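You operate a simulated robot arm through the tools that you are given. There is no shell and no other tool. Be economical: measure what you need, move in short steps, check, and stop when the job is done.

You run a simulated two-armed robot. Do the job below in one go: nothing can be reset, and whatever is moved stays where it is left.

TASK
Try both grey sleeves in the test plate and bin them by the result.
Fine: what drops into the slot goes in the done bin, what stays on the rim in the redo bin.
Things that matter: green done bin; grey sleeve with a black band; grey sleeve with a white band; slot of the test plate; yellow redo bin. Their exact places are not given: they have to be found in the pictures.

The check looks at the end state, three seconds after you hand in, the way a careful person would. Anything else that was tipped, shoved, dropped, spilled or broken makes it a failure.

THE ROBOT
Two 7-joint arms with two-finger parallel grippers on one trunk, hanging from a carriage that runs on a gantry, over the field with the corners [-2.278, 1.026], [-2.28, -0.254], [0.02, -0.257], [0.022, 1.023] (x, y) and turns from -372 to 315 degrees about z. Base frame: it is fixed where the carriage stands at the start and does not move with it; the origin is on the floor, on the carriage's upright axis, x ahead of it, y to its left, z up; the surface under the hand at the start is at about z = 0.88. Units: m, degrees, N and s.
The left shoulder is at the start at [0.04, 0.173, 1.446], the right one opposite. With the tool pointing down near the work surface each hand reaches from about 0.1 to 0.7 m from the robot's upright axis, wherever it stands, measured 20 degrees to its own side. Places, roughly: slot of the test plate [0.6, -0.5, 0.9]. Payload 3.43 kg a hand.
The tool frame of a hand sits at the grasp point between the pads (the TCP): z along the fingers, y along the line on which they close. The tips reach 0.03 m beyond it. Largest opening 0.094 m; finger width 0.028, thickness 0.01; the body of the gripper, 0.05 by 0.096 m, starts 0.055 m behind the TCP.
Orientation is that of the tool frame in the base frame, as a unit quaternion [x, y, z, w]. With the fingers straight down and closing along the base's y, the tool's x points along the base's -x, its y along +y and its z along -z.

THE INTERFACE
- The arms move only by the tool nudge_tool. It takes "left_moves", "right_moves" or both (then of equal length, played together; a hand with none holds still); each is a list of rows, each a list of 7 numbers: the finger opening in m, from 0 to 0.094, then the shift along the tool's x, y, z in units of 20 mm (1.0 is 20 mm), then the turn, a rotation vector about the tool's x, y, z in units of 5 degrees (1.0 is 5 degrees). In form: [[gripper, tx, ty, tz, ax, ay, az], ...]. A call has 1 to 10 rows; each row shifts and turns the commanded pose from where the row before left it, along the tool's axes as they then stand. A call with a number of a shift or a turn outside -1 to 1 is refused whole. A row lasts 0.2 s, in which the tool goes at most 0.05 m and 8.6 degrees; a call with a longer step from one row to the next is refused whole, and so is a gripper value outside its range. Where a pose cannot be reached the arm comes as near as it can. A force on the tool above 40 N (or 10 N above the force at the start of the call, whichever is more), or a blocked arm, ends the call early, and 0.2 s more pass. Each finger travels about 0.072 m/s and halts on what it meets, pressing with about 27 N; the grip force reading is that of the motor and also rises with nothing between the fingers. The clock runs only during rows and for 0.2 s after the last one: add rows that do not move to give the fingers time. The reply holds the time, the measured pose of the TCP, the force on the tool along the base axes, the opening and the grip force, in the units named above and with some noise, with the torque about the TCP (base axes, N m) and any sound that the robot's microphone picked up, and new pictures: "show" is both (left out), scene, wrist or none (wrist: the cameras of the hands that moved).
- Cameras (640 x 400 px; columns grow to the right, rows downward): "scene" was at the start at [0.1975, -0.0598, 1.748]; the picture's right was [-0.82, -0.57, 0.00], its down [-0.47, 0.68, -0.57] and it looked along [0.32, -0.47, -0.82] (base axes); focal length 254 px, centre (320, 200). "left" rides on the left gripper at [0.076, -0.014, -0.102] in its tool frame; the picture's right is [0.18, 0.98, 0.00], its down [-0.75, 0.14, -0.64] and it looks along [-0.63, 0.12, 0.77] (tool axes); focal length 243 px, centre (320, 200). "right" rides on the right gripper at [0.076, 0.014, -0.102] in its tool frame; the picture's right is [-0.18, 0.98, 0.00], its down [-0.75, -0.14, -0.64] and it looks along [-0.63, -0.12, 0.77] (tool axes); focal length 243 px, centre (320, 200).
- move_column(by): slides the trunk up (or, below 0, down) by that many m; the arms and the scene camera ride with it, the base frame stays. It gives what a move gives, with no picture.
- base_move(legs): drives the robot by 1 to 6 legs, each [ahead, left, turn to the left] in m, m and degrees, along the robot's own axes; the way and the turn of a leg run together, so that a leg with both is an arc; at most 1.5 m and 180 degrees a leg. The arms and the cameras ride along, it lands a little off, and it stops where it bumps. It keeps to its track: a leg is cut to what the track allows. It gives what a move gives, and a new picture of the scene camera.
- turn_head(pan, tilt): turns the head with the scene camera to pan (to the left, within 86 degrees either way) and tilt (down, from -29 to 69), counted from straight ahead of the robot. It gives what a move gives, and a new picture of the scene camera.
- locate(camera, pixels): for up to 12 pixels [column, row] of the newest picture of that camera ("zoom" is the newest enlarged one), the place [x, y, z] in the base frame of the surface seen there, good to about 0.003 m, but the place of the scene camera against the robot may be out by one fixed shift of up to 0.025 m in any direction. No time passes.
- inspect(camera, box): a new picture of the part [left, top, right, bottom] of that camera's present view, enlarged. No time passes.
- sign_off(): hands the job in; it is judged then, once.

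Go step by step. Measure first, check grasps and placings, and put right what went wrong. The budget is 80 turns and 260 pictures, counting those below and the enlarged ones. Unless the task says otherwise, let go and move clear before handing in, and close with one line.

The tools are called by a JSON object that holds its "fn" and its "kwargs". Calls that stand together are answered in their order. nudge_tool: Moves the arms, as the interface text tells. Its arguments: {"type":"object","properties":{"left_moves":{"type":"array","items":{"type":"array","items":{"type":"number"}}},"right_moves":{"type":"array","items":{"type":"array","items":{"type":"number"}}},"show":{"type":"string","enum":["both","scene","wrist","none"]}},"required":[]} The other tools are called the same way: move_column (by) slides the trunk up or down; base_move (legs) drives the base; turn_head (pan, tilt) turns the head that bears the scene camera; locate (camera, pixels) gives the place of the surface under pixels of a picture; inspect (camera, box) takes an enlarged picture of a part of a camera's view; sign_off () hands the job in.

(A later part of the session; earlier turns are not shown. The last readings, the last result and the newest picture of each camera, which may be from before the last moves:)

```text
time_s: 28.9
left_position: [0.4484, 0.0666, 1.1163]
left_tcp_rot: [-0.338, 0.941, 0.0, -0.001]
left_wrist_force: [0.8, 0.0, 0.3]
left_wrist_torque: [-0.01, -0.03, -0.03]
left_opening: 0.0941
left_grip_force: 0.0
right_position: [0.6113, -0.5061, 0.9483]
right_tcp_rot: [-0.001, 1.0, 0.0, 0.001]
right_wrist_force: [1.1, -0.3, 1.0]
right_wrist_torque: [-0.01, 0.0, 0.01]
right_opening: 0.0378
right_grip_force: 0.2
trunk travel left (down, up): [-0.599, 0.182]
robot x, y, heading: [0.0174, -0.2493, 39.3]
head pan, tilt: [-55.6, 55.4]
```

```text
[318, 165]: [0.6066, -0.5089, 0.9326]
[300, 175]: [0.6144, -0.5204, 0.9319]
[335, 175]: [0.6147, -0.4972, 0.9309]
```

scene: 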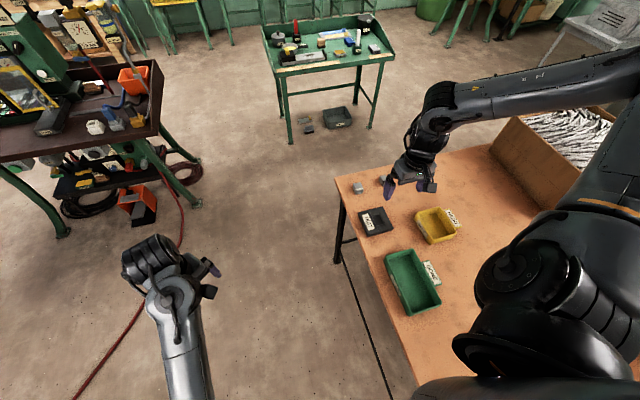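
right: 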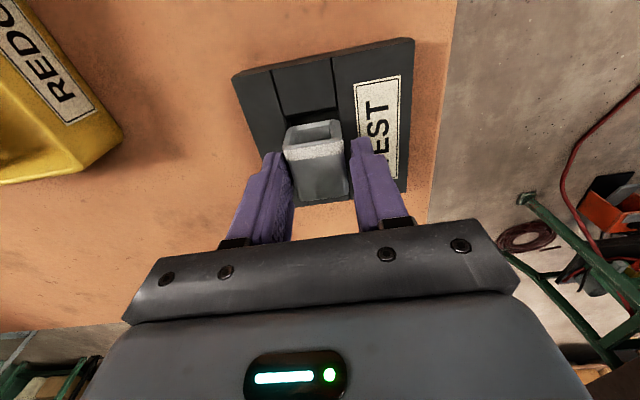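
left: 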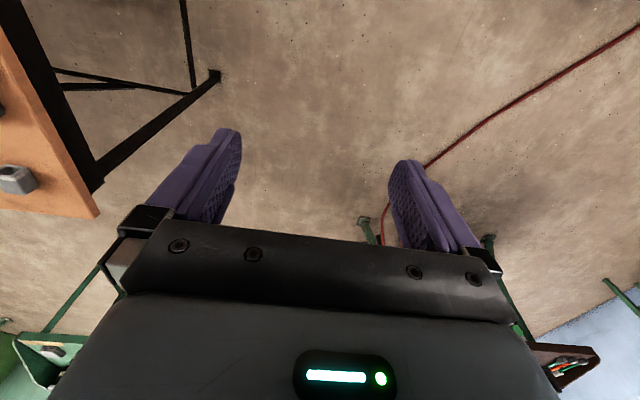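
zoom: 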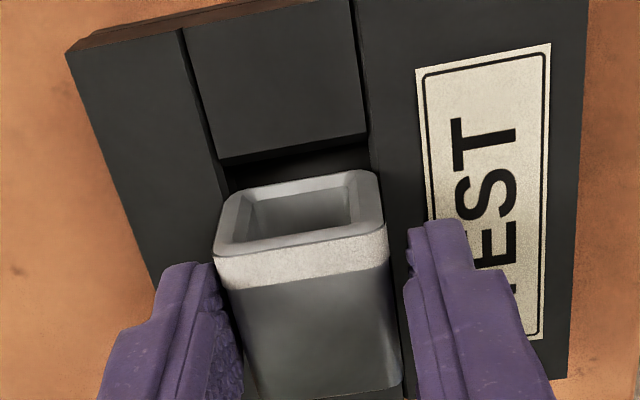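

It is still on the rim. With the fingers as a loose cage, I'll sweep it gently across ±2 mm in y to rule out misalignment.

{"fn": "nudge_tool", "kwargs": {"right_moves": [[0.037, 0, 0.05, 0, 0, 0, 0], [0.037, 0, 0.05, 0, 0, 0, 0], [0.037, 0, 0.05, 0, 0, 0, 0], [0.037, 0, 0.05, 0, 0, 0, 0], [0.037, 0, 0, 0, 0, 0, 0]], "show": "wrist"}}

{"fn": "inspect", "kwargs": {"camera": "right", "box": [230, 60, 410, 200]}}

{"fn": "nudge_tool", "kwargs": {"right_moves": [[0.037, 0, -0.05, 0, 0, 0, 0], [0.037, 0, -0.05, 0, 0, 0, 0], [0.037, 0, -0.05, 0, 0, 0, 0], [0.037, 0, -0.05, 0, 0, 0, 0], [0.037, 0, -0.05, 0, 0, 0, 0], [0.037, 0, -0.05, 0, 0, 0, 0], [0.037, 0, -0.05, 0, 0, 0, 0], [0.037, 0, 0, 0, 0, 0, 0]], "show": "wrist"}}

{"fn": "inspect", "kwargs": {"camera": "right", "box": [230, 60, 410, 200]}}

{"fn": "locate", "kwargs": {"camera": "right", "pixels": [[318, 165], [300, 175], [335, 175]]}}

```text
time_s: 30.1
left_position: [0.449, 0.066, 1.1161]
left_tcp_rot: [-0.338, 0.941, 0.0, 0.0]
left_wrist_force: [0.4, -0.7, -0.7]
left_wrist_torque: [0.01, -0.02, 0.01]
left_opening: 0.094
left_grip_force: 0.0
right_position: [0.6106, -0.5044, 0.9484]
right_tcp_rot: [-0.001, 1.0, 0.0, -0.001]
right_wrist_force: [-0.9, -4.6, 0.7]
right_wrist_torque: [-0.15, 0.0, -0.01]
right_opening: 0.0395
right_grip_force: 1.9
trunk travel left (down, up): [-0.599, 0.182]
robot x, y, heading: [0.0148, -0.2455, 39.4]
head pan, tilt: [-55.6, 55.4]
```

right: 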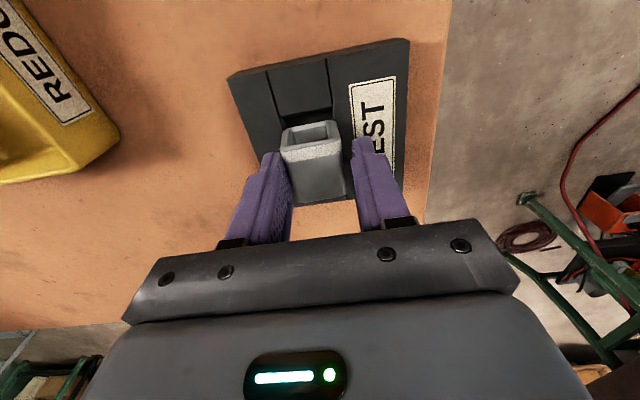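

```text
2.86 times, centred on (320, 130) of right
```

zoom: 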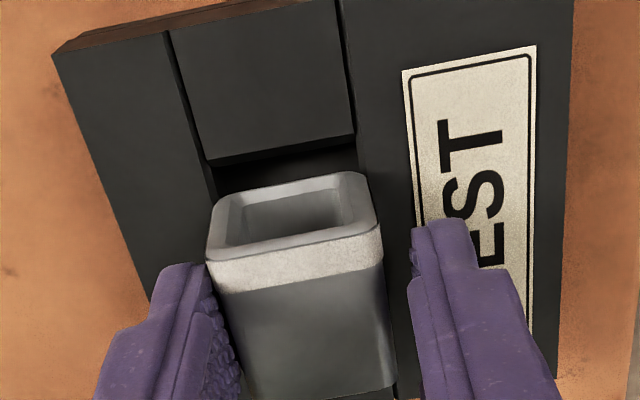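

```text
time_s: 31.9
left_position: [0.4493, 0.0669, 1.1159]
left_tcp_rot: [-0.338, 0.941, 0.0, 0.001]
left_wrist_force: [-0.8, -0.7, 0.2]
left_wrist_torque: [-0.03, 0.02, 0.0]
left_opening: 0.0937
left_grip_force: 0.0
right_position: [0.6091, -0.5096, 0.9471]
right_tcp_rot: [-0.001, 1.0, 0.0, 0.001]
right_wrist_force: [-0.7, 0.3, 0.2]
right_wrist_torque: [-0.01, 0.03, -0.02]
right_opening: 0.037
right_grip_force: 0.1
trunk travel left (down, up): [-0.599, 0.182]
robot x, y, heading: [0.0156, -0.2524, 39.6]
head pan, tilt: [-55.6, 55.4]
```

right: 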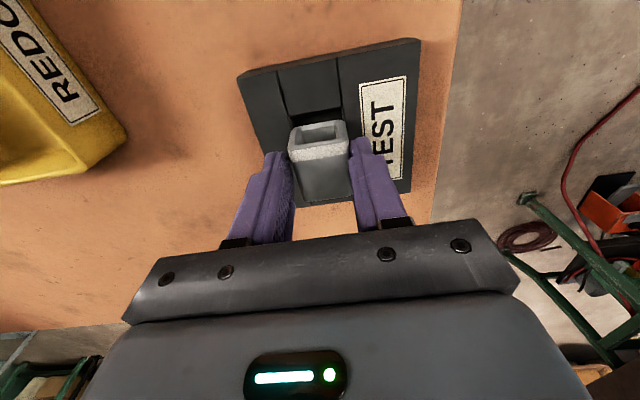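

```text
2.86 times, centred on (320, 130) of right
```

zoom: 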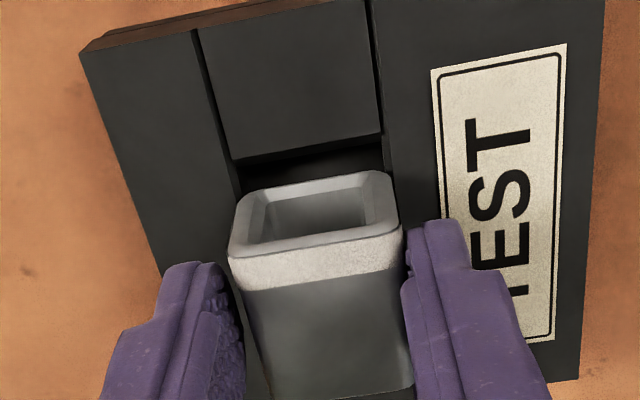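

```text
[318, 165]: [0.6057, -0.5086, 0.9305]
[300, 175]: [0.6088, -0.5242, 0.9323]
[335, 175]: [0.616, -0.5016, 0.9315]
```

The sleeve resisted a 4.6 N sideways push without moving, so it is self-centred on the slot's edges and still doesn't drop (top at 0.9315). White stays on the rim, so it is redo. I'll grip it, lift, and move toward the yellow bin for a look.

{"fn": "nudge_tool", "kwargs": {"right_moves": [[0.03, 0, 0.05, 0, 0, 0, 0], [0.02, 0, 0, 0, 0, 0, 0], [0.02, 0, 0, 0, 0, 0, 0], [0.02, 0, 0, -1, 0, 0, 0], [0.02, 0, 0, -1, 0, 0, 0], [0.02, 0, 0, -1, 0, 0, 0], [0.02, 0, -1, -1, 0, 0, 0], [0.02, 0, -1, -1, 0, 0, 0], [0.02, 0, -1, 0, 0, 0, 0], [0.02, 0, -1, 0, 0, 0, 0]], "show": "wrist"}}

```text
time_s: 34.1
left_position: [0.4486, 0.0673, 1.1159]
left_tcp_rot: [-0.338, 0.941, 0.0, 0.0]
left_wrist_force: [0.4, -0.6, 0.3]
left_wrist_torque: [0.02, 0.01, 0.04]
left_opening: 0.0939
left_grip_force: 0.0
right_position: [0.6114, -0.5864, 1.0465]
right_tcp_rot: [0.0, 1.0, 0.0, 0.0]
right_wrist_force: [0.4, 0.2, -0.4]
right_wrist_torque: [-0.02, -0.03, 0.0]
right_opening: 0.0328
right_grip_force: 26.7
trunk travel left (down, up): [-0.599, 0.182]
robot x, y, heading: [0.0189, -0.2476, 39.2]
head pan, tilt: [-55.6, 55.4]
```

right: 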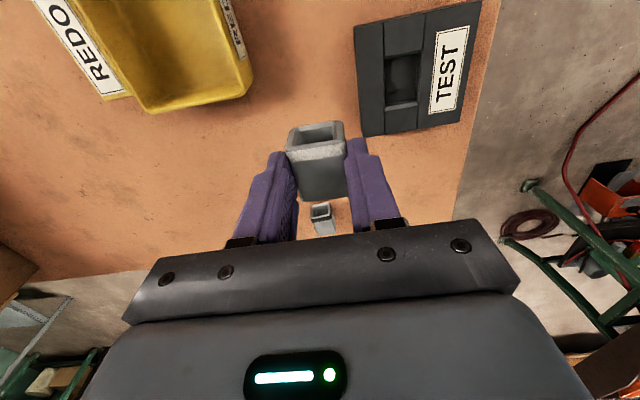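

{"fn": "locate", "kwargs": {"camera": "right", "pixels": [[150, 108], [250, 88], [240, 50], [200, 92], [180, 60], [200, 40], [150, 50], [140, 85], [225, 70], [320, 212]]}}

{"fn": "inspect", "kwargs": {"camera": "right", "box": [350, 0, 490, 140]}}

```text
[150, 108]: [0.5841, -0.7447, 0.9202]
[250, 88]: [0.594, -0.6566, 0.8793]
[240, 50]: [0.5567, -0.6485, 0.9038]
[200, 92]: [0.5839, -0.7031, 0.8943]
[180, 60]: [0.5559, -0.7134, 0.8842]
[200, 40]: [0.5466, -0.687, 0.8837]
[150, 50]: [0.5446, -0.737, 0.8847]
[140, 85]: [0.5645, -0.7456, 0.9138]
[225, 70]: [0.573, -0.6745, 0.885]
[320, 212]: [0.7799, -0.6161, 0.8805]
```

```text
2.86 times, centred on (420, 70) of right
```

zoom: 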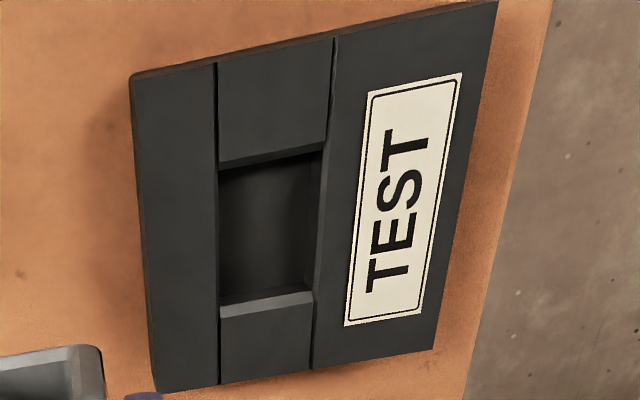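

The yellow bin's floor is at z 0.8845 and its rim at about 0.92. I'll move above its estimated centre (0.535, -0.70) and check.

{"fn": "nudge_tool", "kwargs": {"right_moves": [[0.02, 0.6, -0.95, 0, 0, 0, 0], [0.02, 0.6, -0.95, 0, 0, 0, 0], [0.02, 0.6, -0.95, 0, 0, 0, 0], [0.02, 0.6, -0.95, 0, 0, 0, 0], [0.02, 0.6, -0.95, 0, 0, 0, 0], [0.02, 0.6, -0.95, 0, 0, 0, 0], [0.02, 0, 0, 0, 0, 0, 0]], "show": "both"}}

{"fn": "locate", "kwargs": {"camera": "right", "pixels": [[280, 60], [320, 80], [350, 60], [300, 100], [370, 100], [265, 100], [320, 40], [320, 20]]}}

```text
time_s: 35.7
left_position: [0.4485, 0.0668, 1.1155]
left_tcp_rot: [-0.337, 0.942, 0.0, 0.001]
left_wrist_force: [-0.4, -0.6, -0.4]
left_wrist_torque: [0.0, 0.02, 0.03]
left_opening: 0.0939
left_grip_force: 0.0
right_position: [0.5397, -0.7018, 1.0469]
right_tcp_rot: [-0.002, 1.0, 0.0, 0.001]
right_wrist_force: [0.1, 0.0, -0.4]
right_wrist_torque: [0.0, 0.0, 0.02]
right_opening: 0.0328
right_grip_force: 27.0
trunk travel left (down, up): [-0.599, 0.182]
robot x, y, heading: [0.0192, -0.2464, 39.5]
head pan, tilt: [-55.6, 55.4]
```

scene: 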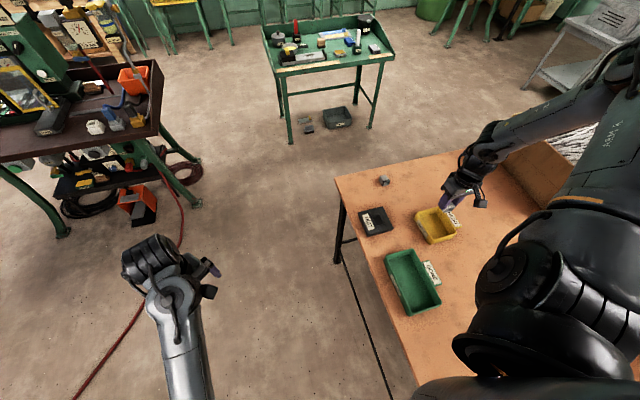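
right: 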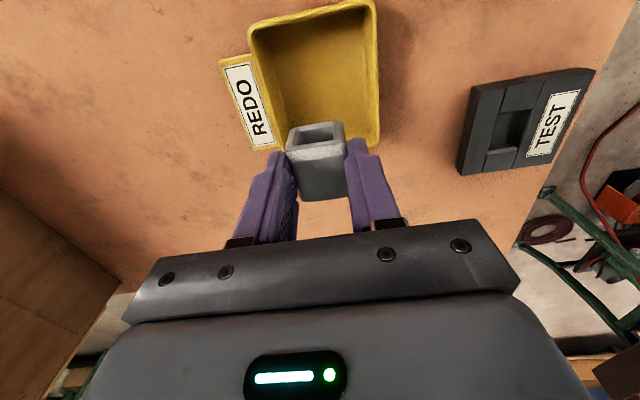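

```text
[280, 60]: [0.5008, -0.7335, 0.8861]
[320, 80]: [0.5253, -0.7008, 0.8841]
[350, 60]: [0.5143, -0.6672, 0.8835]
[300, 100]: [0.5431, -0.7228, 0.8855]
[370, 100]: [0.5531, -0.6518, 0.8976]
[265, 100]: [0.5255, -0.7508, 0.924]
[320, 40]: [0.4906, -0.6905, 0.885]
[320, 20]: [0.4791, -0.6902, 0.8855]
```

The bin interior spans roughly x 0.475–0.585 and y -0.745 to -0.655. I'll lower the white sleeve to just above the floor at (0.53, -0.70) and release it.

{"fn": "nudge_tool", "kwargs": {"right_moves": [[0.02, 0.55, 0.05, 0.6, 0, 0, 0], [0.02, 0, 0, 1, 0, 0, 0], [0.02, 0, 0, 1, 0, 0, 0], [0.02, 0, 0, 1, 0, 0, 0], [0.02, 0, 0, 1, 0, 0, 0], [0.02, 0, 0, 0.8, 0, 0, 0], [0.02, 0, 0, 0.1, 0, 0, 0], [0.02, 0, 0, 0, 0, 0, 0]], "show": "wrist"}}

```text
time_s: 37.5
left_position: [0.4491, 0.0664, 1.1169]
left_tcp_rot: [-0.338, 0.941, -0.001, 0.001]
left_wrist_force: [0.9, 0.3, -0.5]
left_wrist_torque: [0.0, -0.03, -0.04]
left_opening: 0.094
left_grip_force: 0.1
right_position: [0.5289, -0.7013, 0.9372]
right_tcp_rot: [-0.002, 1.0, 0.0, 0.0]
right_wrist_force: [0.3, -0.8, -0.2]
right_wrist_torque: [-0.02, -0.01, 0.0]
right_opening: 0.0324
right_grip_force: 27.2
trunk travel left (down, up): [-0.599, 0.182]
robot x, y, heading: [0.0151, -0.2493, 39.5]
head pan, tilt: [-55.6, 55.4]
```

right: 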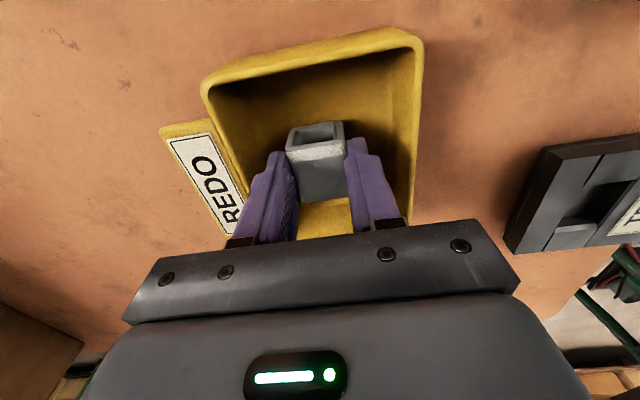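

The sleeve is inside the bin with clearance all round. I'll lower it the last 4 mm, release and lift.

{"fn": "nudge_tool", "kwargs": {"right_moves": [[0.02, 0, 0, 0.15, 0, 0, 0], [0.02, 0, 0, 0.1, 0, 0, 0], [0.045, 0, 0, 0, 0, 0, 0], [0.05, 0, 0, 0, 0, 0, 0], [0.05, 0, 0, -0.5, 0, 0, 0], [0.05, 0, 0, -1, 0, 0, 0], [0.05, 0, 0, -1, 0, 0, 0], [0.05, 0, 0, -1, 0, 0, 0], [0.05, 0, 0, -1, 0, 0, 0], [0.07, 0, 0, -1, 0, 0, 0]], "show": "wrist"}}

```text
time_s: 39.7
left_position: [0.4495, 0.0661, 1.1164]
left_tcp_rot: [-0.337, 0.941, 0.0, 0.0]
left_wrist_force: [0.3, 0.1, -0.4]
left_wrist_torque: [-0.02, 0.03, -0.01]
left_opening: 0.0939
left_grip_force: 0.1
right_position: [0.5277, -0.7011, 1.0437]
right_tcp_rot: [-0.001, 1.0, 0.0, 0.0]
right_wrist_force: [-0.5, -0.1, -0.3]
right_wrist_torque: [0.03, 0.0, -0.02]
right_opening: 0.07
right_grip_force: 0.1
trunk travel left (down, up): [-0.599, 0.182]
robot x, y, heading: [0.0178, -0.2478, 39.6]
head pan, tilt: [-55.6, 55.4]
```

right: 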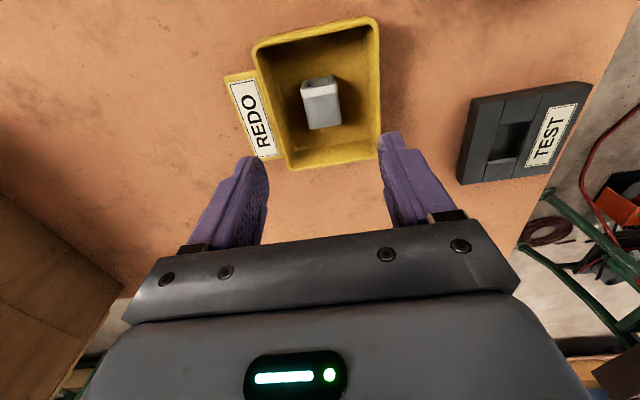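

The white sleeve lies in the yellow bin. I'll move over the black sleeve next.

{"fn": "nudge_tool", "kwargs": {"right_moves": [[0.094, -1, 0.45, 0, 0, 0, 0], [0.094, -1, 0.45, 0, 0, 0, 0], [0.094, -1, 0.45, 0, 0, 0, 0], [0.094, -1, 0.45, 0, 0, 0, 0], [0.094, -1, 0.45, 0, 0, 0, 0], [0.094, -1, 0.45, 0, 0, 0, 0], [0.094, -1, 0.45, 0, 0, 0, 0], [0.094, -1, 0.45, 0, 0, 0, 0], [0.094, -1, 0.45, 0, 0, 0, 0], [0.094, -1, 0.45, 0, 0, 0, 0]], "show": "wrist"}}

{"fn": "inspect", "kwargs": {"camera": "right", "box": [260, 60, 420, 160]}}

```text
time_s: 41.9
left_position: [0.4493, 0.0668, 1.1167]
left_tcp_rot: [-0.338, 0.941, 0.0, -0.001]
left_wrist_force: [-0.6, 0.1, 0.3]
left_wrist_torque: [0.0, -0.01, 0.0]
left_opening: 0.0942
left_grip_force: 0.1
right_position: [0.7282, -0.6125, 1.0414]
right_tcp_rot: [0.0, 1.0, 0.001, -0.001]
right_wrist_force: [-0.9, 0.0, 0.0]
right_wrist_torque: [0.02, -0.01, 0.0]
right_opening: 0.0942
right_grip_force: 0.1
trunk travel left (down, up): [-0.599, 0.182]
robot x, y, heading: [0.0147, -0.2471, 39.7]
head pan, tilt: [-55.6, 55.4]
```

right: 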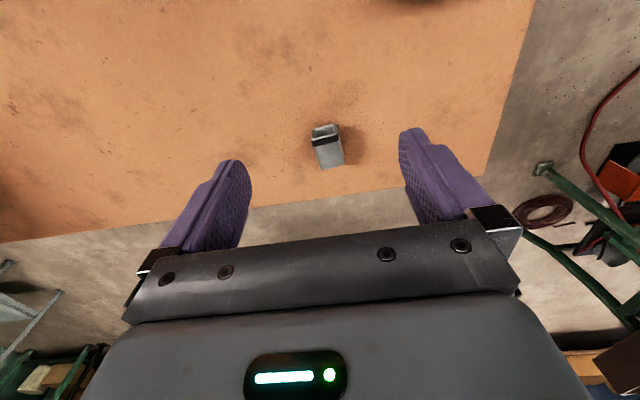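

```text
4.00 times, centred on (340, 110) of right
```

zoom: 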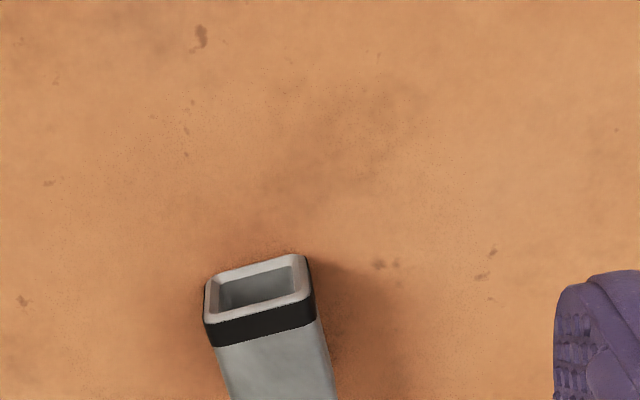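

The black sleeve is narrower by projection (about 29 mm wide) and yawed about +4° at centre (0.7796, -0.6125). I'll move over it, yaw the hand to match and go down partway.

{"fn": "nudge_tool", "kwargs": {"right_moves": [[0.07, -0.86, 0, 0.7, 0, 0, 0], [0.07, -0.86, 0, 0.7, 0, 0, 0], [0.07, -0.85, 0, 0.7, 0, 0, 0], [0.07, 0, 0, 0.7, 0, 0, -0.8], [0.07, 0, 0, 0.7, 0, 0, 0], [0.07, 0, 0, 0.5, 0, 0, 0], [0.07, 0, 0, 0, 0, 0, 0]], "show": "wrist"}}

{"fn": "inspect", "kwargs": {"camera": "right", "box": [230, 80, 410, 220]}}

{"fn": "locate", "kwargs": {"camera": "zoom", "pixels": [[310, 200], [270, 200], [340, 200], [300, 230]]}}

```text
time_s: 43.5
left_position: [0.4494, 0.0654, 1.1158]
left_tcp_rot: [-0.338, 0.941, 0.0, 0.0]
left_wrist_force: [1.2, -0.2, -0.6]
left_wrist_torque: [0.01, 0.03, 0.0]
left_opening: 0.094
left_grip_force: 0.0
right_position: [0.7795, -0.6124, 0.9619]
right_tcp_rot: [-0.036, 0.999, 0.0, 0.001]
right_wrist_force: [0.1, -0.2, 0.1]
right_wrist_torque: [0.03, 0.03, 0.01]
right_opening: 0.0699
right_grip_force: 0.1
right hand out of reach, approached as far as the arm can: row 3
trunk travel left (down, up): [-0.599, 0.182]
robot x, y, heading: [0.0135, -0.2499, 39.4]
head pan, tilt: [-55.6, 55.4]
```

right: 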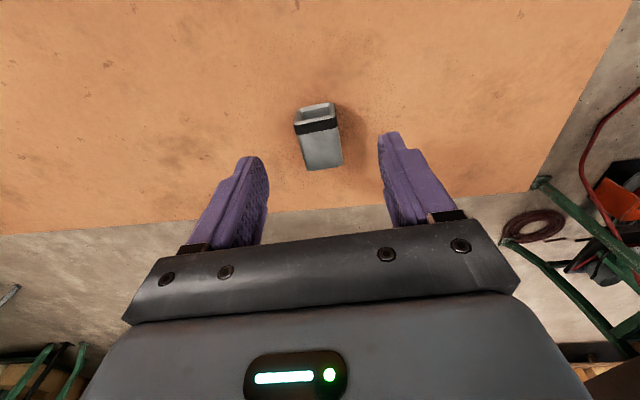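

```text
2.86 times, centred on (320, 150) of right
```

zoom: 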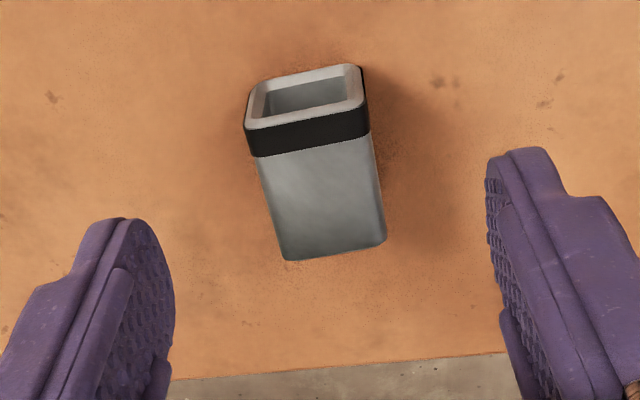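

```text
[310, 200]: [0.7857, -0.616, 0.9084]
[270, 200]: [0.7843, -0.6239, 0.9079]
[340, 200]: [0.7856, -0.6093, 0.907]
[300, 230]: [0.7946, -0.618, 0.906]
```

The sleeve still looks about 4° more yawed than the hand, while the position is good. I'll turn a bit more, descend the last 34 mm and close.

{"fn": "nudge_tool", "kwargs": {"right_moves": [[0.07, 0, 0, 0.6, 0, 0, -0.8], [0.07, 0, 0, 0.6, 0, 0, 0], [0.07, 0, 0, 0.5, 0, 0, 0], [0.07, 0, 0, 0, 0, 0, 0]], "show": "wrist"}}

{"fn": "nudge_tool", "kwargs": {"right_moves": [[0.045, 0, 0, 0, 0, 0, 0], [0.02, 0, 0, 0, 0, 0, 0], [0.02, 0, 0, 0, 0, 0, 0], [0.02, 0, 0, 0, 0, 0, 0], [0.02, 0, 0, 0, 0, 0, 0]], "show": "wrist"}}

```text
time_s: 44.5
left_position: [0.4486, 0.0676, 1.1158]
left_tcp_rot: [-0.337, 0.941, 0.001, 0.0]
left_wrist_force: [-0.5, -0.6, 0.6]
left_wrist_torque: [0.0, -0.01, 0.01]
left_opening: 0.0942
left_grip_force: 0.0
right_position: [0.7789, -0.6113, 0.9285]
right_tcp_rot: [-0.07, 0.998, 0.0, 0.0]
right_wrist_force: [0.5, 0.5, 0.1]
right_wrist_torque: [0.0, -0.02, -0.01]
right_opening: 0.0702
right_grip_force: 0.1
trunk travel left (down, up): [-0.599, 0.182]
robot x, y, heading: [0.0179, -0.2481, 39.7]
head pan, tilt: [-55.6, 55.4]
```

right: 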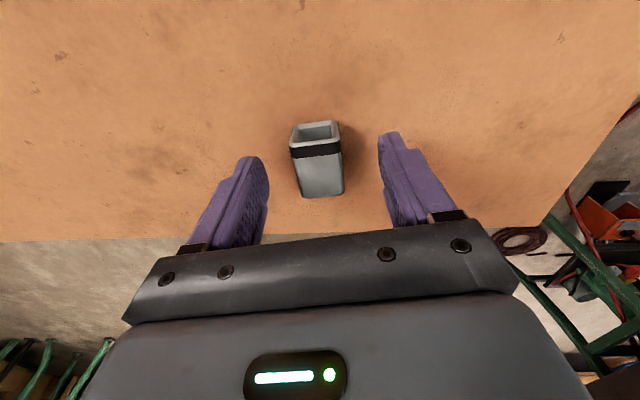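

```text
time_s: 45.7
left_position: [0.4485, 0.0668, 1.1153]
left_tcp_rot: [-0.337, 0.941, -0.001, 0.0]
left_wrist_force: [-0.2, 0.6, 0.0]
left_wrist_torque: [0.0, 0.0, -0.03]
left_opening: 0.0941
left_grip_force: 0.1
right_position: [0.7796, -0.612, 0.9291]
right_tcp_rot: [-0.071, 0.997, 0.0, 0.0]
right_wrist_force: [0.3, -0.5, 0.2]
right_wrist_torque: [0.0, -0.05, 0.01]
right_opening: 0.0282
right_grip_force: 26.8
trunk travel left (down, up): [-0.599, 0.182]
robot x, y, heading: [0.0178, -0.2487, 39.5]
head pan, tilt: [-55.6, 55.4]
```

right: 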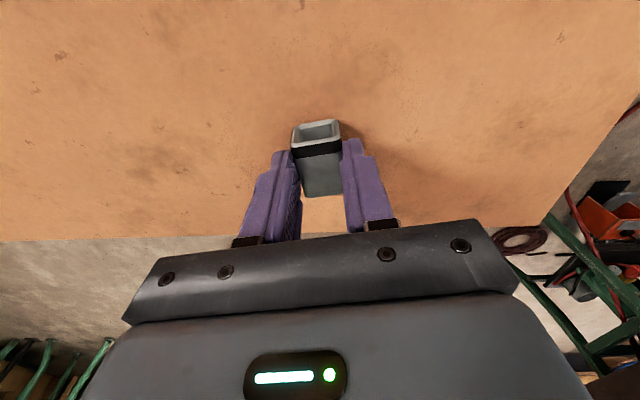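

The black sleeve measures 28.2 mm against 32.7 mm for the white. I'll lift it, square the hand and carry it to the slot.

{"fn": "nudge_tool", "kwargs": {"right_moves": [[0.02, 0, 0, -1, 0, 0, 0], [0.02, 0, 0, -1, 0, 0, 0], [0.02, 0, 0, -1, 0, 0, 0.8], [0.02, 0, 0, 0, 0, 0, 0.82], [0.02, 1, 0.6, 0, 0, 0, 0], [0.02, 1, 0.6, 0, 0, 0, 0], [0.02, 1, 0.6, 0, 0, 0, 0], [0.02, 1, 0.6, 0, 0, 0, 0], [0.02, 1, 0.6, 0, 0, 0, 0], [0.02, 1, 0.6, 0, 0, 0, 0]], "show": "none"}}

{"fn": "nudge_tool", "kwargs": {"right_moves": [[0.02, 0.8, 0.6, 0, 0, 0, 0], [0.02, 0.8, 0.6, 0, 0, 0, 0], [0.02, 0.7, 0.5, 0, 0, 0, 0], [0.02, 0, 0, 0, 0, 0, 0]], "show": "wrist"}}

```text
time_s: 47.9
left_position: [0.4475, 0.067, 1.1157]
left_tcp_rot: [-0.337, 0.941, 0.0, 0.0]
left_wrist_force: [-0.4, 0.2, 0.8]
left_wrist_torque: [0.03, 0.01, -0.01]
left_opening: 0.0943
left_grip_force: 0.0
right_position: [0.6579, -0.5397, 0.9884]
right_tcp_rot: [0.0, 1.0, 0.0, -0.001]
right_wrist_force: [-0.1, -0.4, -0.1]
right_wrist_torque: [0.0, 0.02, 0.02]
right_opening: 0.028
right_grip_force: 27.3
trunk travel left (down, up): [-0.599, 0.182]
robot x, y, heading: [0.0123, -0.2495, 39.5]
head pan, tilt: [-55.6, 55.4]
```

```text
time_s: 48.9
left_position: [0.448, 0.0676, 1.1162]
left_tcp_rot: [-0.338, 0.941, 0.0, 0.001]
left_wrist_force: [-0.2, -0.2, -0.5]
left_wrist_torque: [0.01, 0.02, 0.05]
left_opening: 0.094
left_grip_force: 0.1
right_position: [0.6137, -0.5044, 0.9887]
right_tcp_rot: [0.0, 1.0, 0.0, 0.0]
right_wrist_force: [0.1, -1.4, -1.0]
right_wrist_torque: [-0.05, -0.03, 0.0]
right_opening: 0.0281
right_grip_force: 26.8
trunk travel left (down, up): [-0.599, 0.182]
robot x, y, heading: [0.016, -0.2459, 39.3]
head pan, tilt: [-55.6, 55.4]
```

right: 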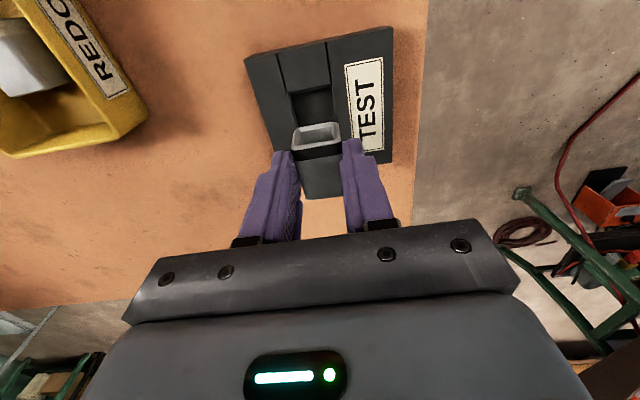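

The black sleeve is above the slot, about 5 mm too far in x and 2.5 mm too far in y. I'll correct that and lower gently.

{"fn": "nudge_tool", "kwargs": {"right_moves": [[0.02, 0.23, -0.13, 0.4, 0, 0, 0], [0.02, 0, 0, 0.6, 0, 0, 0], [0.02, 0, 0, 0.5, 0, 0, 0], [0.02, 0, 0, 0.15, 0, 0, 0], [0.02, 0, 0, 0.15, 0, 0, 0], [0.02, 0, 0, 0.15, 0, 0, 0], [0.02, 0, 0, 0, 0, 0, 0]], "show": "wrist"}}

{"fn": "inspect", "kwargs": {"camera": "right", "box": [230, 60, 410, 200]}}

```text
time_s: 50.5
left_position: [0.4491, 0.0673, 1.1164]
left_tcp_rot: [-0.338, 0.941, 0.0, -0.001]
left_wrist_force: [-0.9, 0.3, 0.2]
left_wrist_torque: [-0.03, -0.02, -0.04]
left_opening: 0.0942
left_grip_force: 0.1
right_position: [0.6081, -0.508, 0.9505]
right_tcp_rot: [-0.001, 1.0, 0.0, 0.0]
right_wrist_force: [-8.5, 1.6, 16.6]
right_wrist_torque: [0.03, -0.02, 0.02]
right_opening: 0.028
right_grip_force: 27.0
trunk travel left (down, up): [-0.599, 0.182]
robot x, y, heading: [0.0158, -0.2476, 39.1]
head pan, tilt: [-55.6, 55.4]
```

right: 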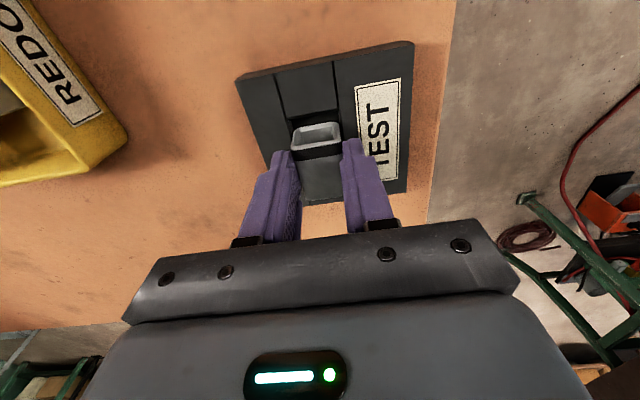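

```text
2.86 times, centred on (320, 130) of right
```

zoom: 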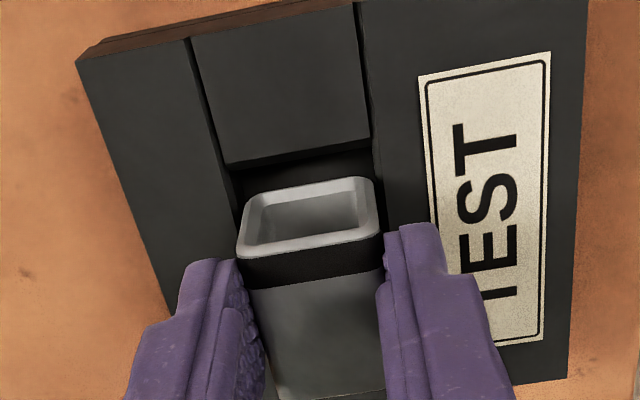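

The contact has fx -8.5 N and no roll torque, so the rear end is resting on the far +x edge. The image shows room at the front. I'll lift, shift 5 mm toward −x and lower again.

{"fn": "nudge_tool", "kwargs": {"right_moves": [[0.02, 0, 0, -0.3, 0, 0, 0], [0.02, 0.25, 0.03, 0, 0, 0, 0], [0.02, 0, 0, 0.15, 0, 0, 0], [0.02, 0, 0, 0.15, 0, 0, 0], [0.02, 0, 0, 0.1, 0, 0, 0], [0.02, 0, 0, 0.1, 0, 0, 0], [0.02, 0, 0, 0, 0, 0, 0]], "show": "wrist"}}

{"fn": "inspect", "kwargs": {"camera": "right", "box": [230, 60, 410, 200]}}

```text
time_s: 52.1
left_position: [0.45, 0.0676, 1.1145]
left_tcp_rot: [-0.337, 0.941, 0.0, 0.0]
left_wrist_force: [-0.1, 1.8, -0.7]
left_wrist_torque: [0.01, -0.01, 0.01]
left_opening: 0.0941
left_grip_force: 0.1
right_position: [0.604, -0.5067, 0.9462]
right_tcp_rot: [0.0, 1.0, -0.001, 0.0]
right_wrist_force: [2.2, -0.5, -0.6]
right_wrist_torque: [0.01, -0.07, 0.01]
right_opening: 0.0283
right_grip_force: 26.6
trunk travel left (down, up): [-0.599, 0.182]
robot x, y, heading: [0.0181, -0.2503, 39.6]
head pan, tilt: [-55.6, 55.4]
```

right: 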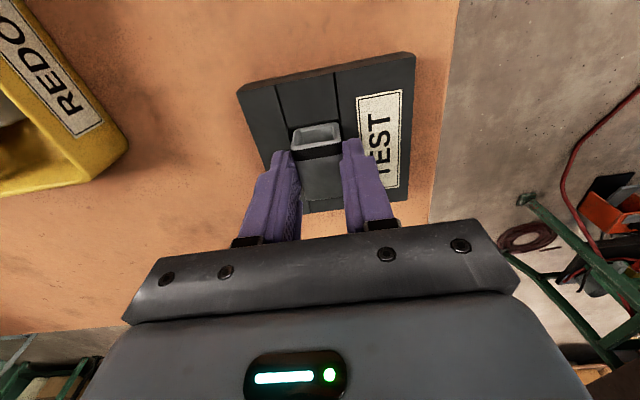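

```text
2.86 times, centred on (320, 130) of right
```

zoom: 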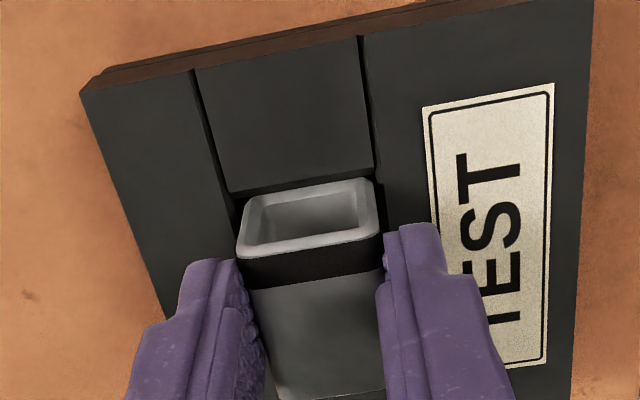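

At z 0.9462 there is almost no upward force, so the sleeve's bottom is below the plate top and it is entering. I'll lower further and release.

{"fn": "nudge_tool", "kwargs": {"right_moves": [[0.02, 0, 0, 0.15, 0, 0, 0], [0.02, 0, 0, 0.15, 0, 0, 0], [0.02, 0, 0, 0, 0, 0, 0], [0.036, 0, 0, 0, 0, 0, 0], [0.045, 0, 0, 0, 0, 0, 0], [0.045, 0, 0, 0, 0, 0, 0]], "show": "wrist"}}

{"fn": "inspect", "kwargs": {"camera": "right", "box": [230, 60, 410, 200]}}

{"fn": "locate", "kwargs": {"camera": "right", "pixels": [[318, 165], [320, 180], [330, 172], [315, 130], [270, 110]]}}

```text
time_s: 53.5
left_position: [0.4498, 0.0664, 1.1162]
left_tcp_rot: [-0.338, 0.941, 0.0, 0.0]
left_wrist_force: [0.6, 0.2, 0.0]
left_wrist_torque: [-0.02, 0.01, 0.03]
left_opening: 0.0938
left_grip_force: 0.1
right_position: [0.6028, -0.5074, 0.9404]
right_tcp_rot: [-0.001, 1.0, 0.0, 0.0]
right_wrist_force: [-0.6, -0.3, 0.1]
right_wrist_torque: [0.0, 0.02, 0.0]
right_opening: 0.045
right_grip_force: 0.0
trunk travel left (down, up): [-0.599, 0.182]
robot x, y, heading: [0.02, -0.2461, 39.6]
head pan, tilt: [-55.6, 55.4]
```

right: 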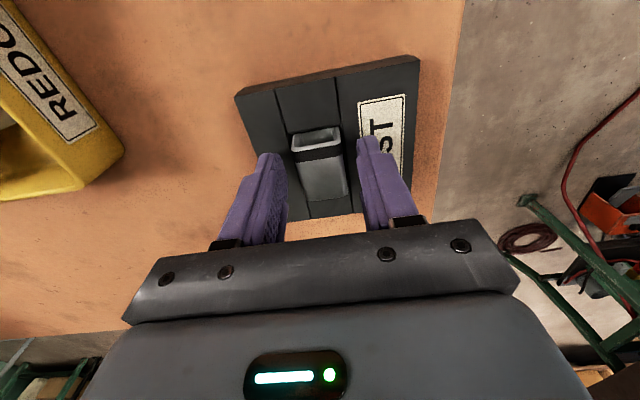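

```text
2.86 times, centred on (320, 130) of right
```

zoom: 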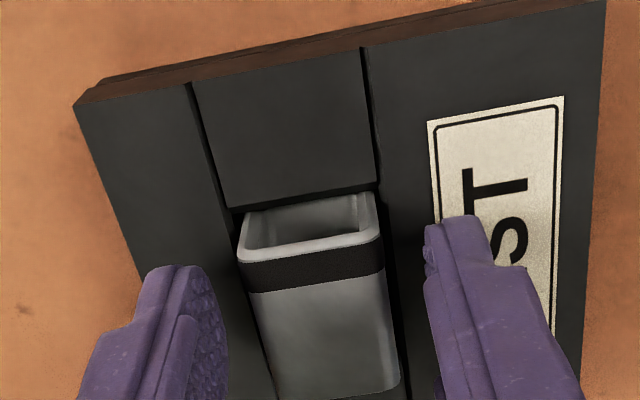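

```text
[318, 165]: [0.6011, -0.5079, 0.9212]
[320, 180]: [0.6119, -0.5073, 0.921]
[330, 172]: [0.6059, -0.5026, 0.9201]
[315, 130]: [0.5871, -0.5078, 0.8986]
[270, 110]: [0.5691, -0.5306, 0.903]
```

The black sleeve's top is now at z≈0.921, 11 mm below the rim position, so it has dropped into the slot. I'll lift for a clear view, which also lets me double-check the slot's dimensions against the white sleeve.

{"fn": "nudge_tool", "kwargs": {"right_moves": [[0.06, 0, 0, 0, 0, 0, 0], [0.07, 0, 0, -0.8, 0, 0, 0], [0.07, 0, 0, -1, 0, 0, 0], [0.07, -0.9, 0, -1, 0, 0, 0], [0.07, -0.9, 0, 0, 0, 0, 0], [0.07, 0, 0, 0, 0, 0, 0]], "show": "wrist"}}

{"fn": "inspect", "kwargs": {"camera": "right", "box": [250, 20, 410, 120]}}

```text
time_s: 54.9
left_position: [0.449, 0.0651, 1.1165]
left_tcp_rot: [-0.337, 0.941, 0.0, 0.0]
left_wrist_force: [-0.2, 0.1, 0.3]
left_wrist_torque: [0.02, 0.01, 0.02]
left_opening: 0.0938
left_grip_force: 0.0
right_position: [0.6372, -0.5091, 0.9976]
right_tcp_rot: [0.001, 1.0, 0.0, 0.001]
right_wrist_force: [0.3, 0.1, -1.2]
right_wrist_torque: [-0.01, 0.05, 0.02]
right_opening: 0.07
right_grip_force: 0.1
trunk travel left (down, up): [-0.599, 0.182]
robot x, y, heading: [0.0179, -0.25, 39.8]
head pan, tilt: [-55.6, 55.4]
```

right: 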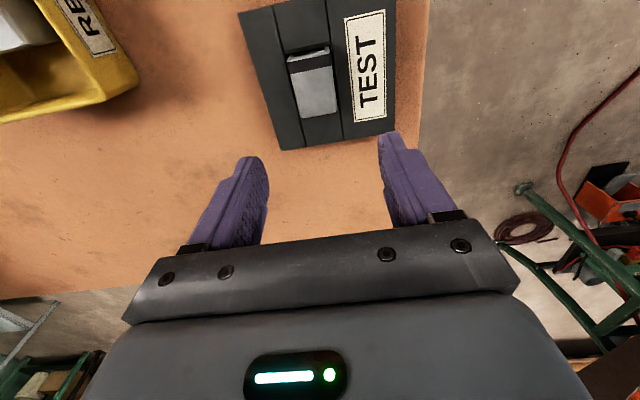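

```text
4.00 times, centred on (330, 70) of right
```

zoom: 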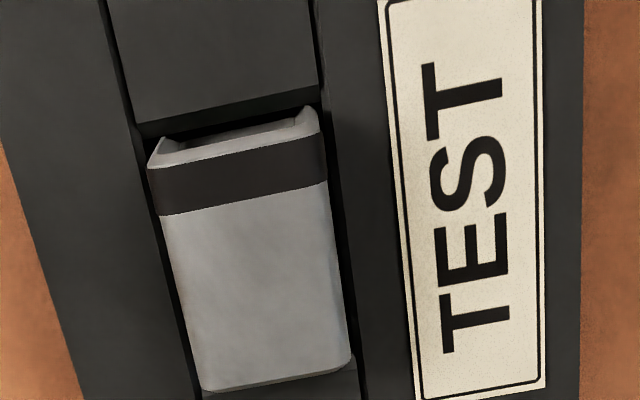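

The black sleeve is in the slot, so it goes in the done bin. My slot width estimate (32–35 mm) leaves the white sleeve (32.7 mm) uncertain, so I'll retest the white afterwards at this exact x. I'll grip the black and lift it out now.

{"fn": "nudge_tool", "kwargs": {"right_moves": [[0.07, 0.8, 0.05, 0, 0, 0, 0], [0.07, 0.75, 0.05, 0.9, 0, 0, 0], [0.07, 0, 0, 0.9, 0, 0, 0], [0.07, 0, 0, 0.9, 0, 0, 0], [0.07, 0, 0, 0.25, 0, 0, 0], [0.05, 0, 0, 0, 0, 0, 0], [0.02, 0, 0, 0, 0, 0, 0], [0.02, 0, 0, 0, 0, 0, 0], [0.02, 0, 0, 0, 0, 0, 0], [0.02, 0, 0, 0, 0, 0, 0]], "show": "wrist"}}

```text
time_s: 57.1
left_position: [0.449, 0.0669, 1.1155]
left_tcp_rot: [-0.338, 0.941, 0.001, 0.001]
left_wrist_force: [0.5, -0.1, 0.9]
left_wrist_torque: [0.0, 0.01, 0.0]
left_opening: 0.094
left_grip_force: 0.1
right_position: [0.6093, -0.5064, 0.9364]
right_tcp_rot: [0.0, 1.0, 0.0, -0.001]
right_wrist_force: [0.0, -1.8, 0.3]
right_wrist_torque: [-0.09, -0.03, 0.0]
right_opening: 0.0284
right_grip_force: 27.0
trunk travel left (down, up): [-0.599, 0.182]
robot x, y, heading: [0.0171, -0.2522, 39.4]
head pan, tilt: [-55.6, 55.4]
```

right: 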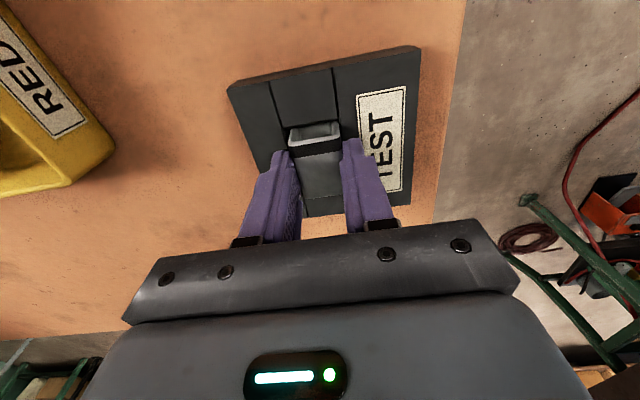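

I have the black sleeve gripped. I'll lift straight out and head toward the green bin.

{"fn": "nudge_tool", "kwargs": {"right_moves": [[0.02, 0, 0, -0.5, 0, 0, 0], [0.02, 0, 0, -1, 0, 0, 0], [0.02, 0, 0, -1, 0, 0, 0], [0.02, 0, 0, -1, 0, 0, 0], [0.02, 1, 0, -1, 0, 0, 0], [0.02, 1, 0, -1, 0, 0, 0], [0.02, 1, 0, 0, 0, 0, 0], [0.02, 1, 0, 0, 0, 0, 0], [0.02, 1, 0, 0, 0, 0, 0], [0.02, 1, 0, 0, 0, 0, 0]], "show": "wrist"}}

{"fn": "inspect", "kwargs": {"camera": "scene", "box": [320, 160, 520, 330]}}

```text
time_s: 59.3
left_position: [0.4493, 0.066, 1.1165]
left_tcp_rot: [-0.338, 0.941, 0.001, 0.0]
left_wrist_force: [-0.2, 0.8, 0.9]
left_wrist_torque: [0.02, 0.02, 0.05]
left_opening: 0.0938
left_grip_force: 0.1
right_position: [0.4888, -0.5054, 1.0471]
right_tcp_rot: [0.0, 1.0, 0.0, 0.0]
right_wrist_force: [0.3, 0.0, -1.4]
right_wrist_torque: [0.0, 0.02, -0.02]
right_opening: 0.0283
right_grip_force: 26.5
trunk travel left (down, up): [-0.599, 0.182]
robot x, y, heading: [0.0171, -0.2478, 39.4]
head pan, tilt: [-55.6, 55.4]
```

right: 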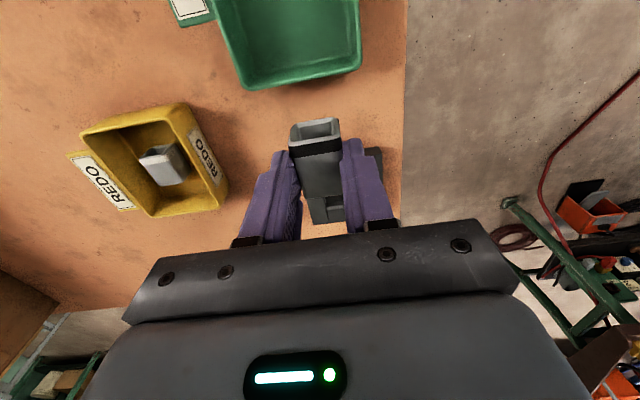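

```text
2.35 times, centred on (420, 245) of scene
```

zoom: 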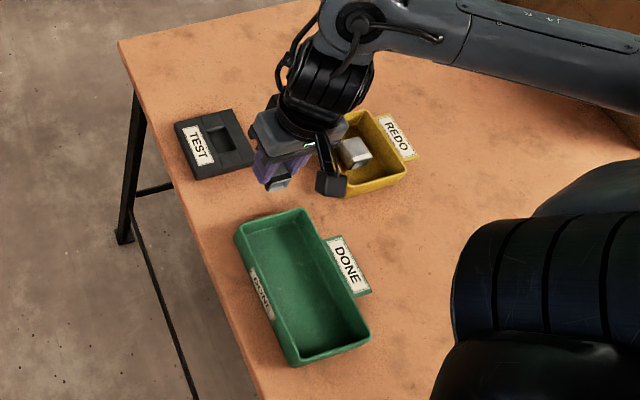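

{"fn": "locate", "kwargs": {"camera": "right", "pixels": [[245, 88], [361, 72], [270, 50], [330, 50], [300, 20], [290, 70], [250, 30], [345, 20], [165, 165]]}}

{"fn": "locate", "kwargs": {"camera": "scene", "pixels": [[386, 255], [412, 248], [438, 302], [412, 314], [412, 283], [400, 262], [420, 265]]}}

```text
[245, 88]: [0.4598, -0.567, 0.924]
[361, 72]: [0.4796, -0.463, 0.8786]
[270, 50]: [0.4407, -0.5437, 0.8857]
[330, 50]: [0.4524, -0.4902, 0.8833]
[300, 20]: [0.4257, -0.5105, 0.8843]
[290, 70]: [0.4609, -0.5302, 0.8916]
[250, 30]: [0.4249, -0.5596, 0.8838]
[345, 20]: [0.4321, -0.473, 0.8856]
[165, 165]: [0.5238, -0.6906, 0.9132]
```

```text
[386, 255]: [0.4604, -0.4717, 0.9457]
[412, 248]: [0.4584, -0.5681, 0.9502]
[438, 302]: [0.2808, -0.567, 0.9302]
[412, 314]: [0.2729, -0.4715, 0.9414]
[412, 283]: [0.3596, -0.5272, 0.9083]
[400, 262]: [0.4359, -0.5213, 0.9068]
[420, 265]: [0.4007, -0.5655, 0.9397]
```

The green bin interior spans x≈0.28–0.46 and y≈-0.565 to -0.47, with the floor at 0.884. I'll move to (0.40, -0.517) and lower.

{"fn": "nudge_tool", "kwargs": {"right_moves": [[0.02, 0.9, -0.15, 0, 0, 0, 0], [0.02, 0.9, -0.15, 0, 0, 0, 0], [0.02, 0.9, -0.15, 0, 0, 0, 0], [0.02, 0.9, -0.15, 0, 0, 0, 0], [0.02, 0.85, 0, 0.9, 0, 0, 0], [0.02, 0, 0, 1, 0, 0, 0], [0.02, 0, 0, 1, 0, 0, 0], [0.02, 0, 0, 1, 0, 0, 0], [0.02, 0, 0, 1, 0, 0, 0], [0.02, 0, 0, 0, 0, 0, 0]], "show": "both"}}

```text
time_s: 61.5
left_position: [0.4486, 0.0674, 1.1153]
left_tcp_rot: [-0.339, 0.941, 0.0, 0.001]
left_wrist_force: [-0.9, 0.4, -0.3]
left_wrist_torque: [0.02, 0.01, -0.01]
left_opening: 0.0941
left_grip_force: 0.1
right_position: [0.4004, -0.5178, 0.9462]
right_tcp_rot: [0.0, 1.0, -0.001, 0.0]
right_wrist_force: [1.2, 0.0, -0.9]
right_wrist_torque: [0.0, 0.01, 0.02]
right_opening: 0.0282
right_grip_force: 27.3
right hand out of reach, approached as far as the arm can: row 4
trunk travel left (down, up): [-0.599, 0.182]
robot x, y, heading: [0.0185, -0.2496, 39.5]
head pan, tilt: [-55.6, 55.4]
```

scene: 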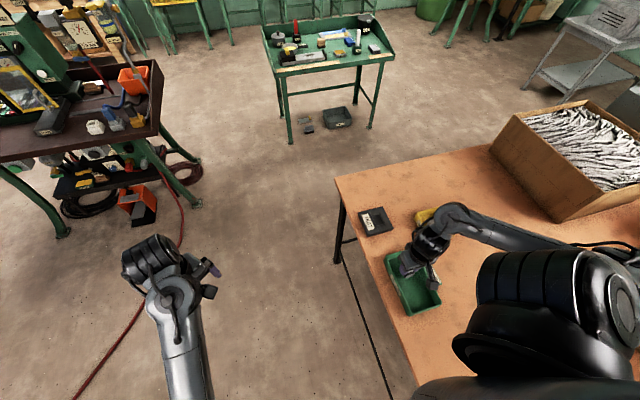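
right: 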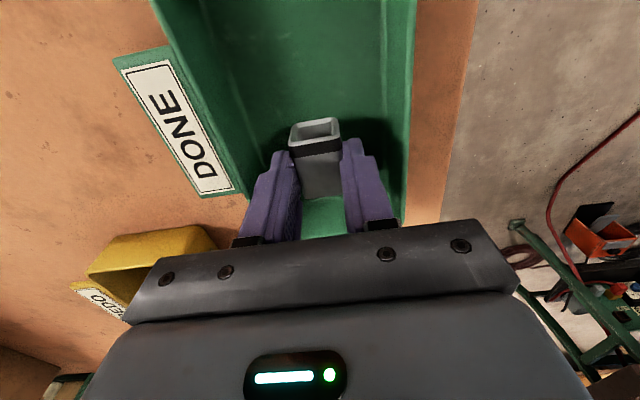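

The black sleeve is inside the green bin, about 13–15 mm above the floor. I'll lower, release and lift.

{"fn": "nudge_tool", "kwargs": {"right_moves": [[0.02, 0, 0, 0.35, 0, 0, 0], [0.02, 0, 0, 0.3, 0, 0, 0], [0.02, 0, 0, 0, 0, 0, 0], [0.045, 0, 0, 0, 0, 0, 0], [0.05, 0, 0, 0, 0, 0, 0], [0.05, 0, 0, -0.8, 0, 0, 0], [0.05, 0, 0, -1, 0, 0, 0], [0.05, 0, 0, -1, 0, 0, 0], [0.05, 0, 0, -1, 0, 0, 0], [0.05, -0.9, 0, -1, 0, 0, 0]], "show": "wrist"}}

```text
time_s: 63.7
left_position: [0.4496, 0.066, 1.1159]
left_tcp_rot: [-0.338, 0.941, 0.0, 0.0]
left_wrist_force: [0.6, 0.8, 0.2]
left_wrist_torque: [0.02, -0.01, 0.01]
left_opening: 0.0939
left_grip_force: 0.1
right_position: [0.4191, -0.5149, 1.0275]
right_tcp_rot: [-0.001, 1.0, 0.0, 0.0]
right_wrist_force: [0.2, -0.7, 0.2]
right_wrist_torque: [0.04, 0.02, -0.02]
right_opening: 0.0499
right_grip_force: 0.1
trunk travel left (down, up): [-0.599, 0.182]
robot x, y, heading: [0.0174, -0.2484, 39.5]
head pan, tilt: [-55.6, 55.4]
```

right: 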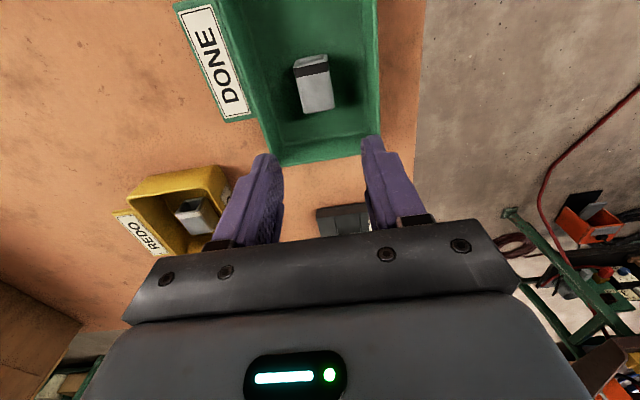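

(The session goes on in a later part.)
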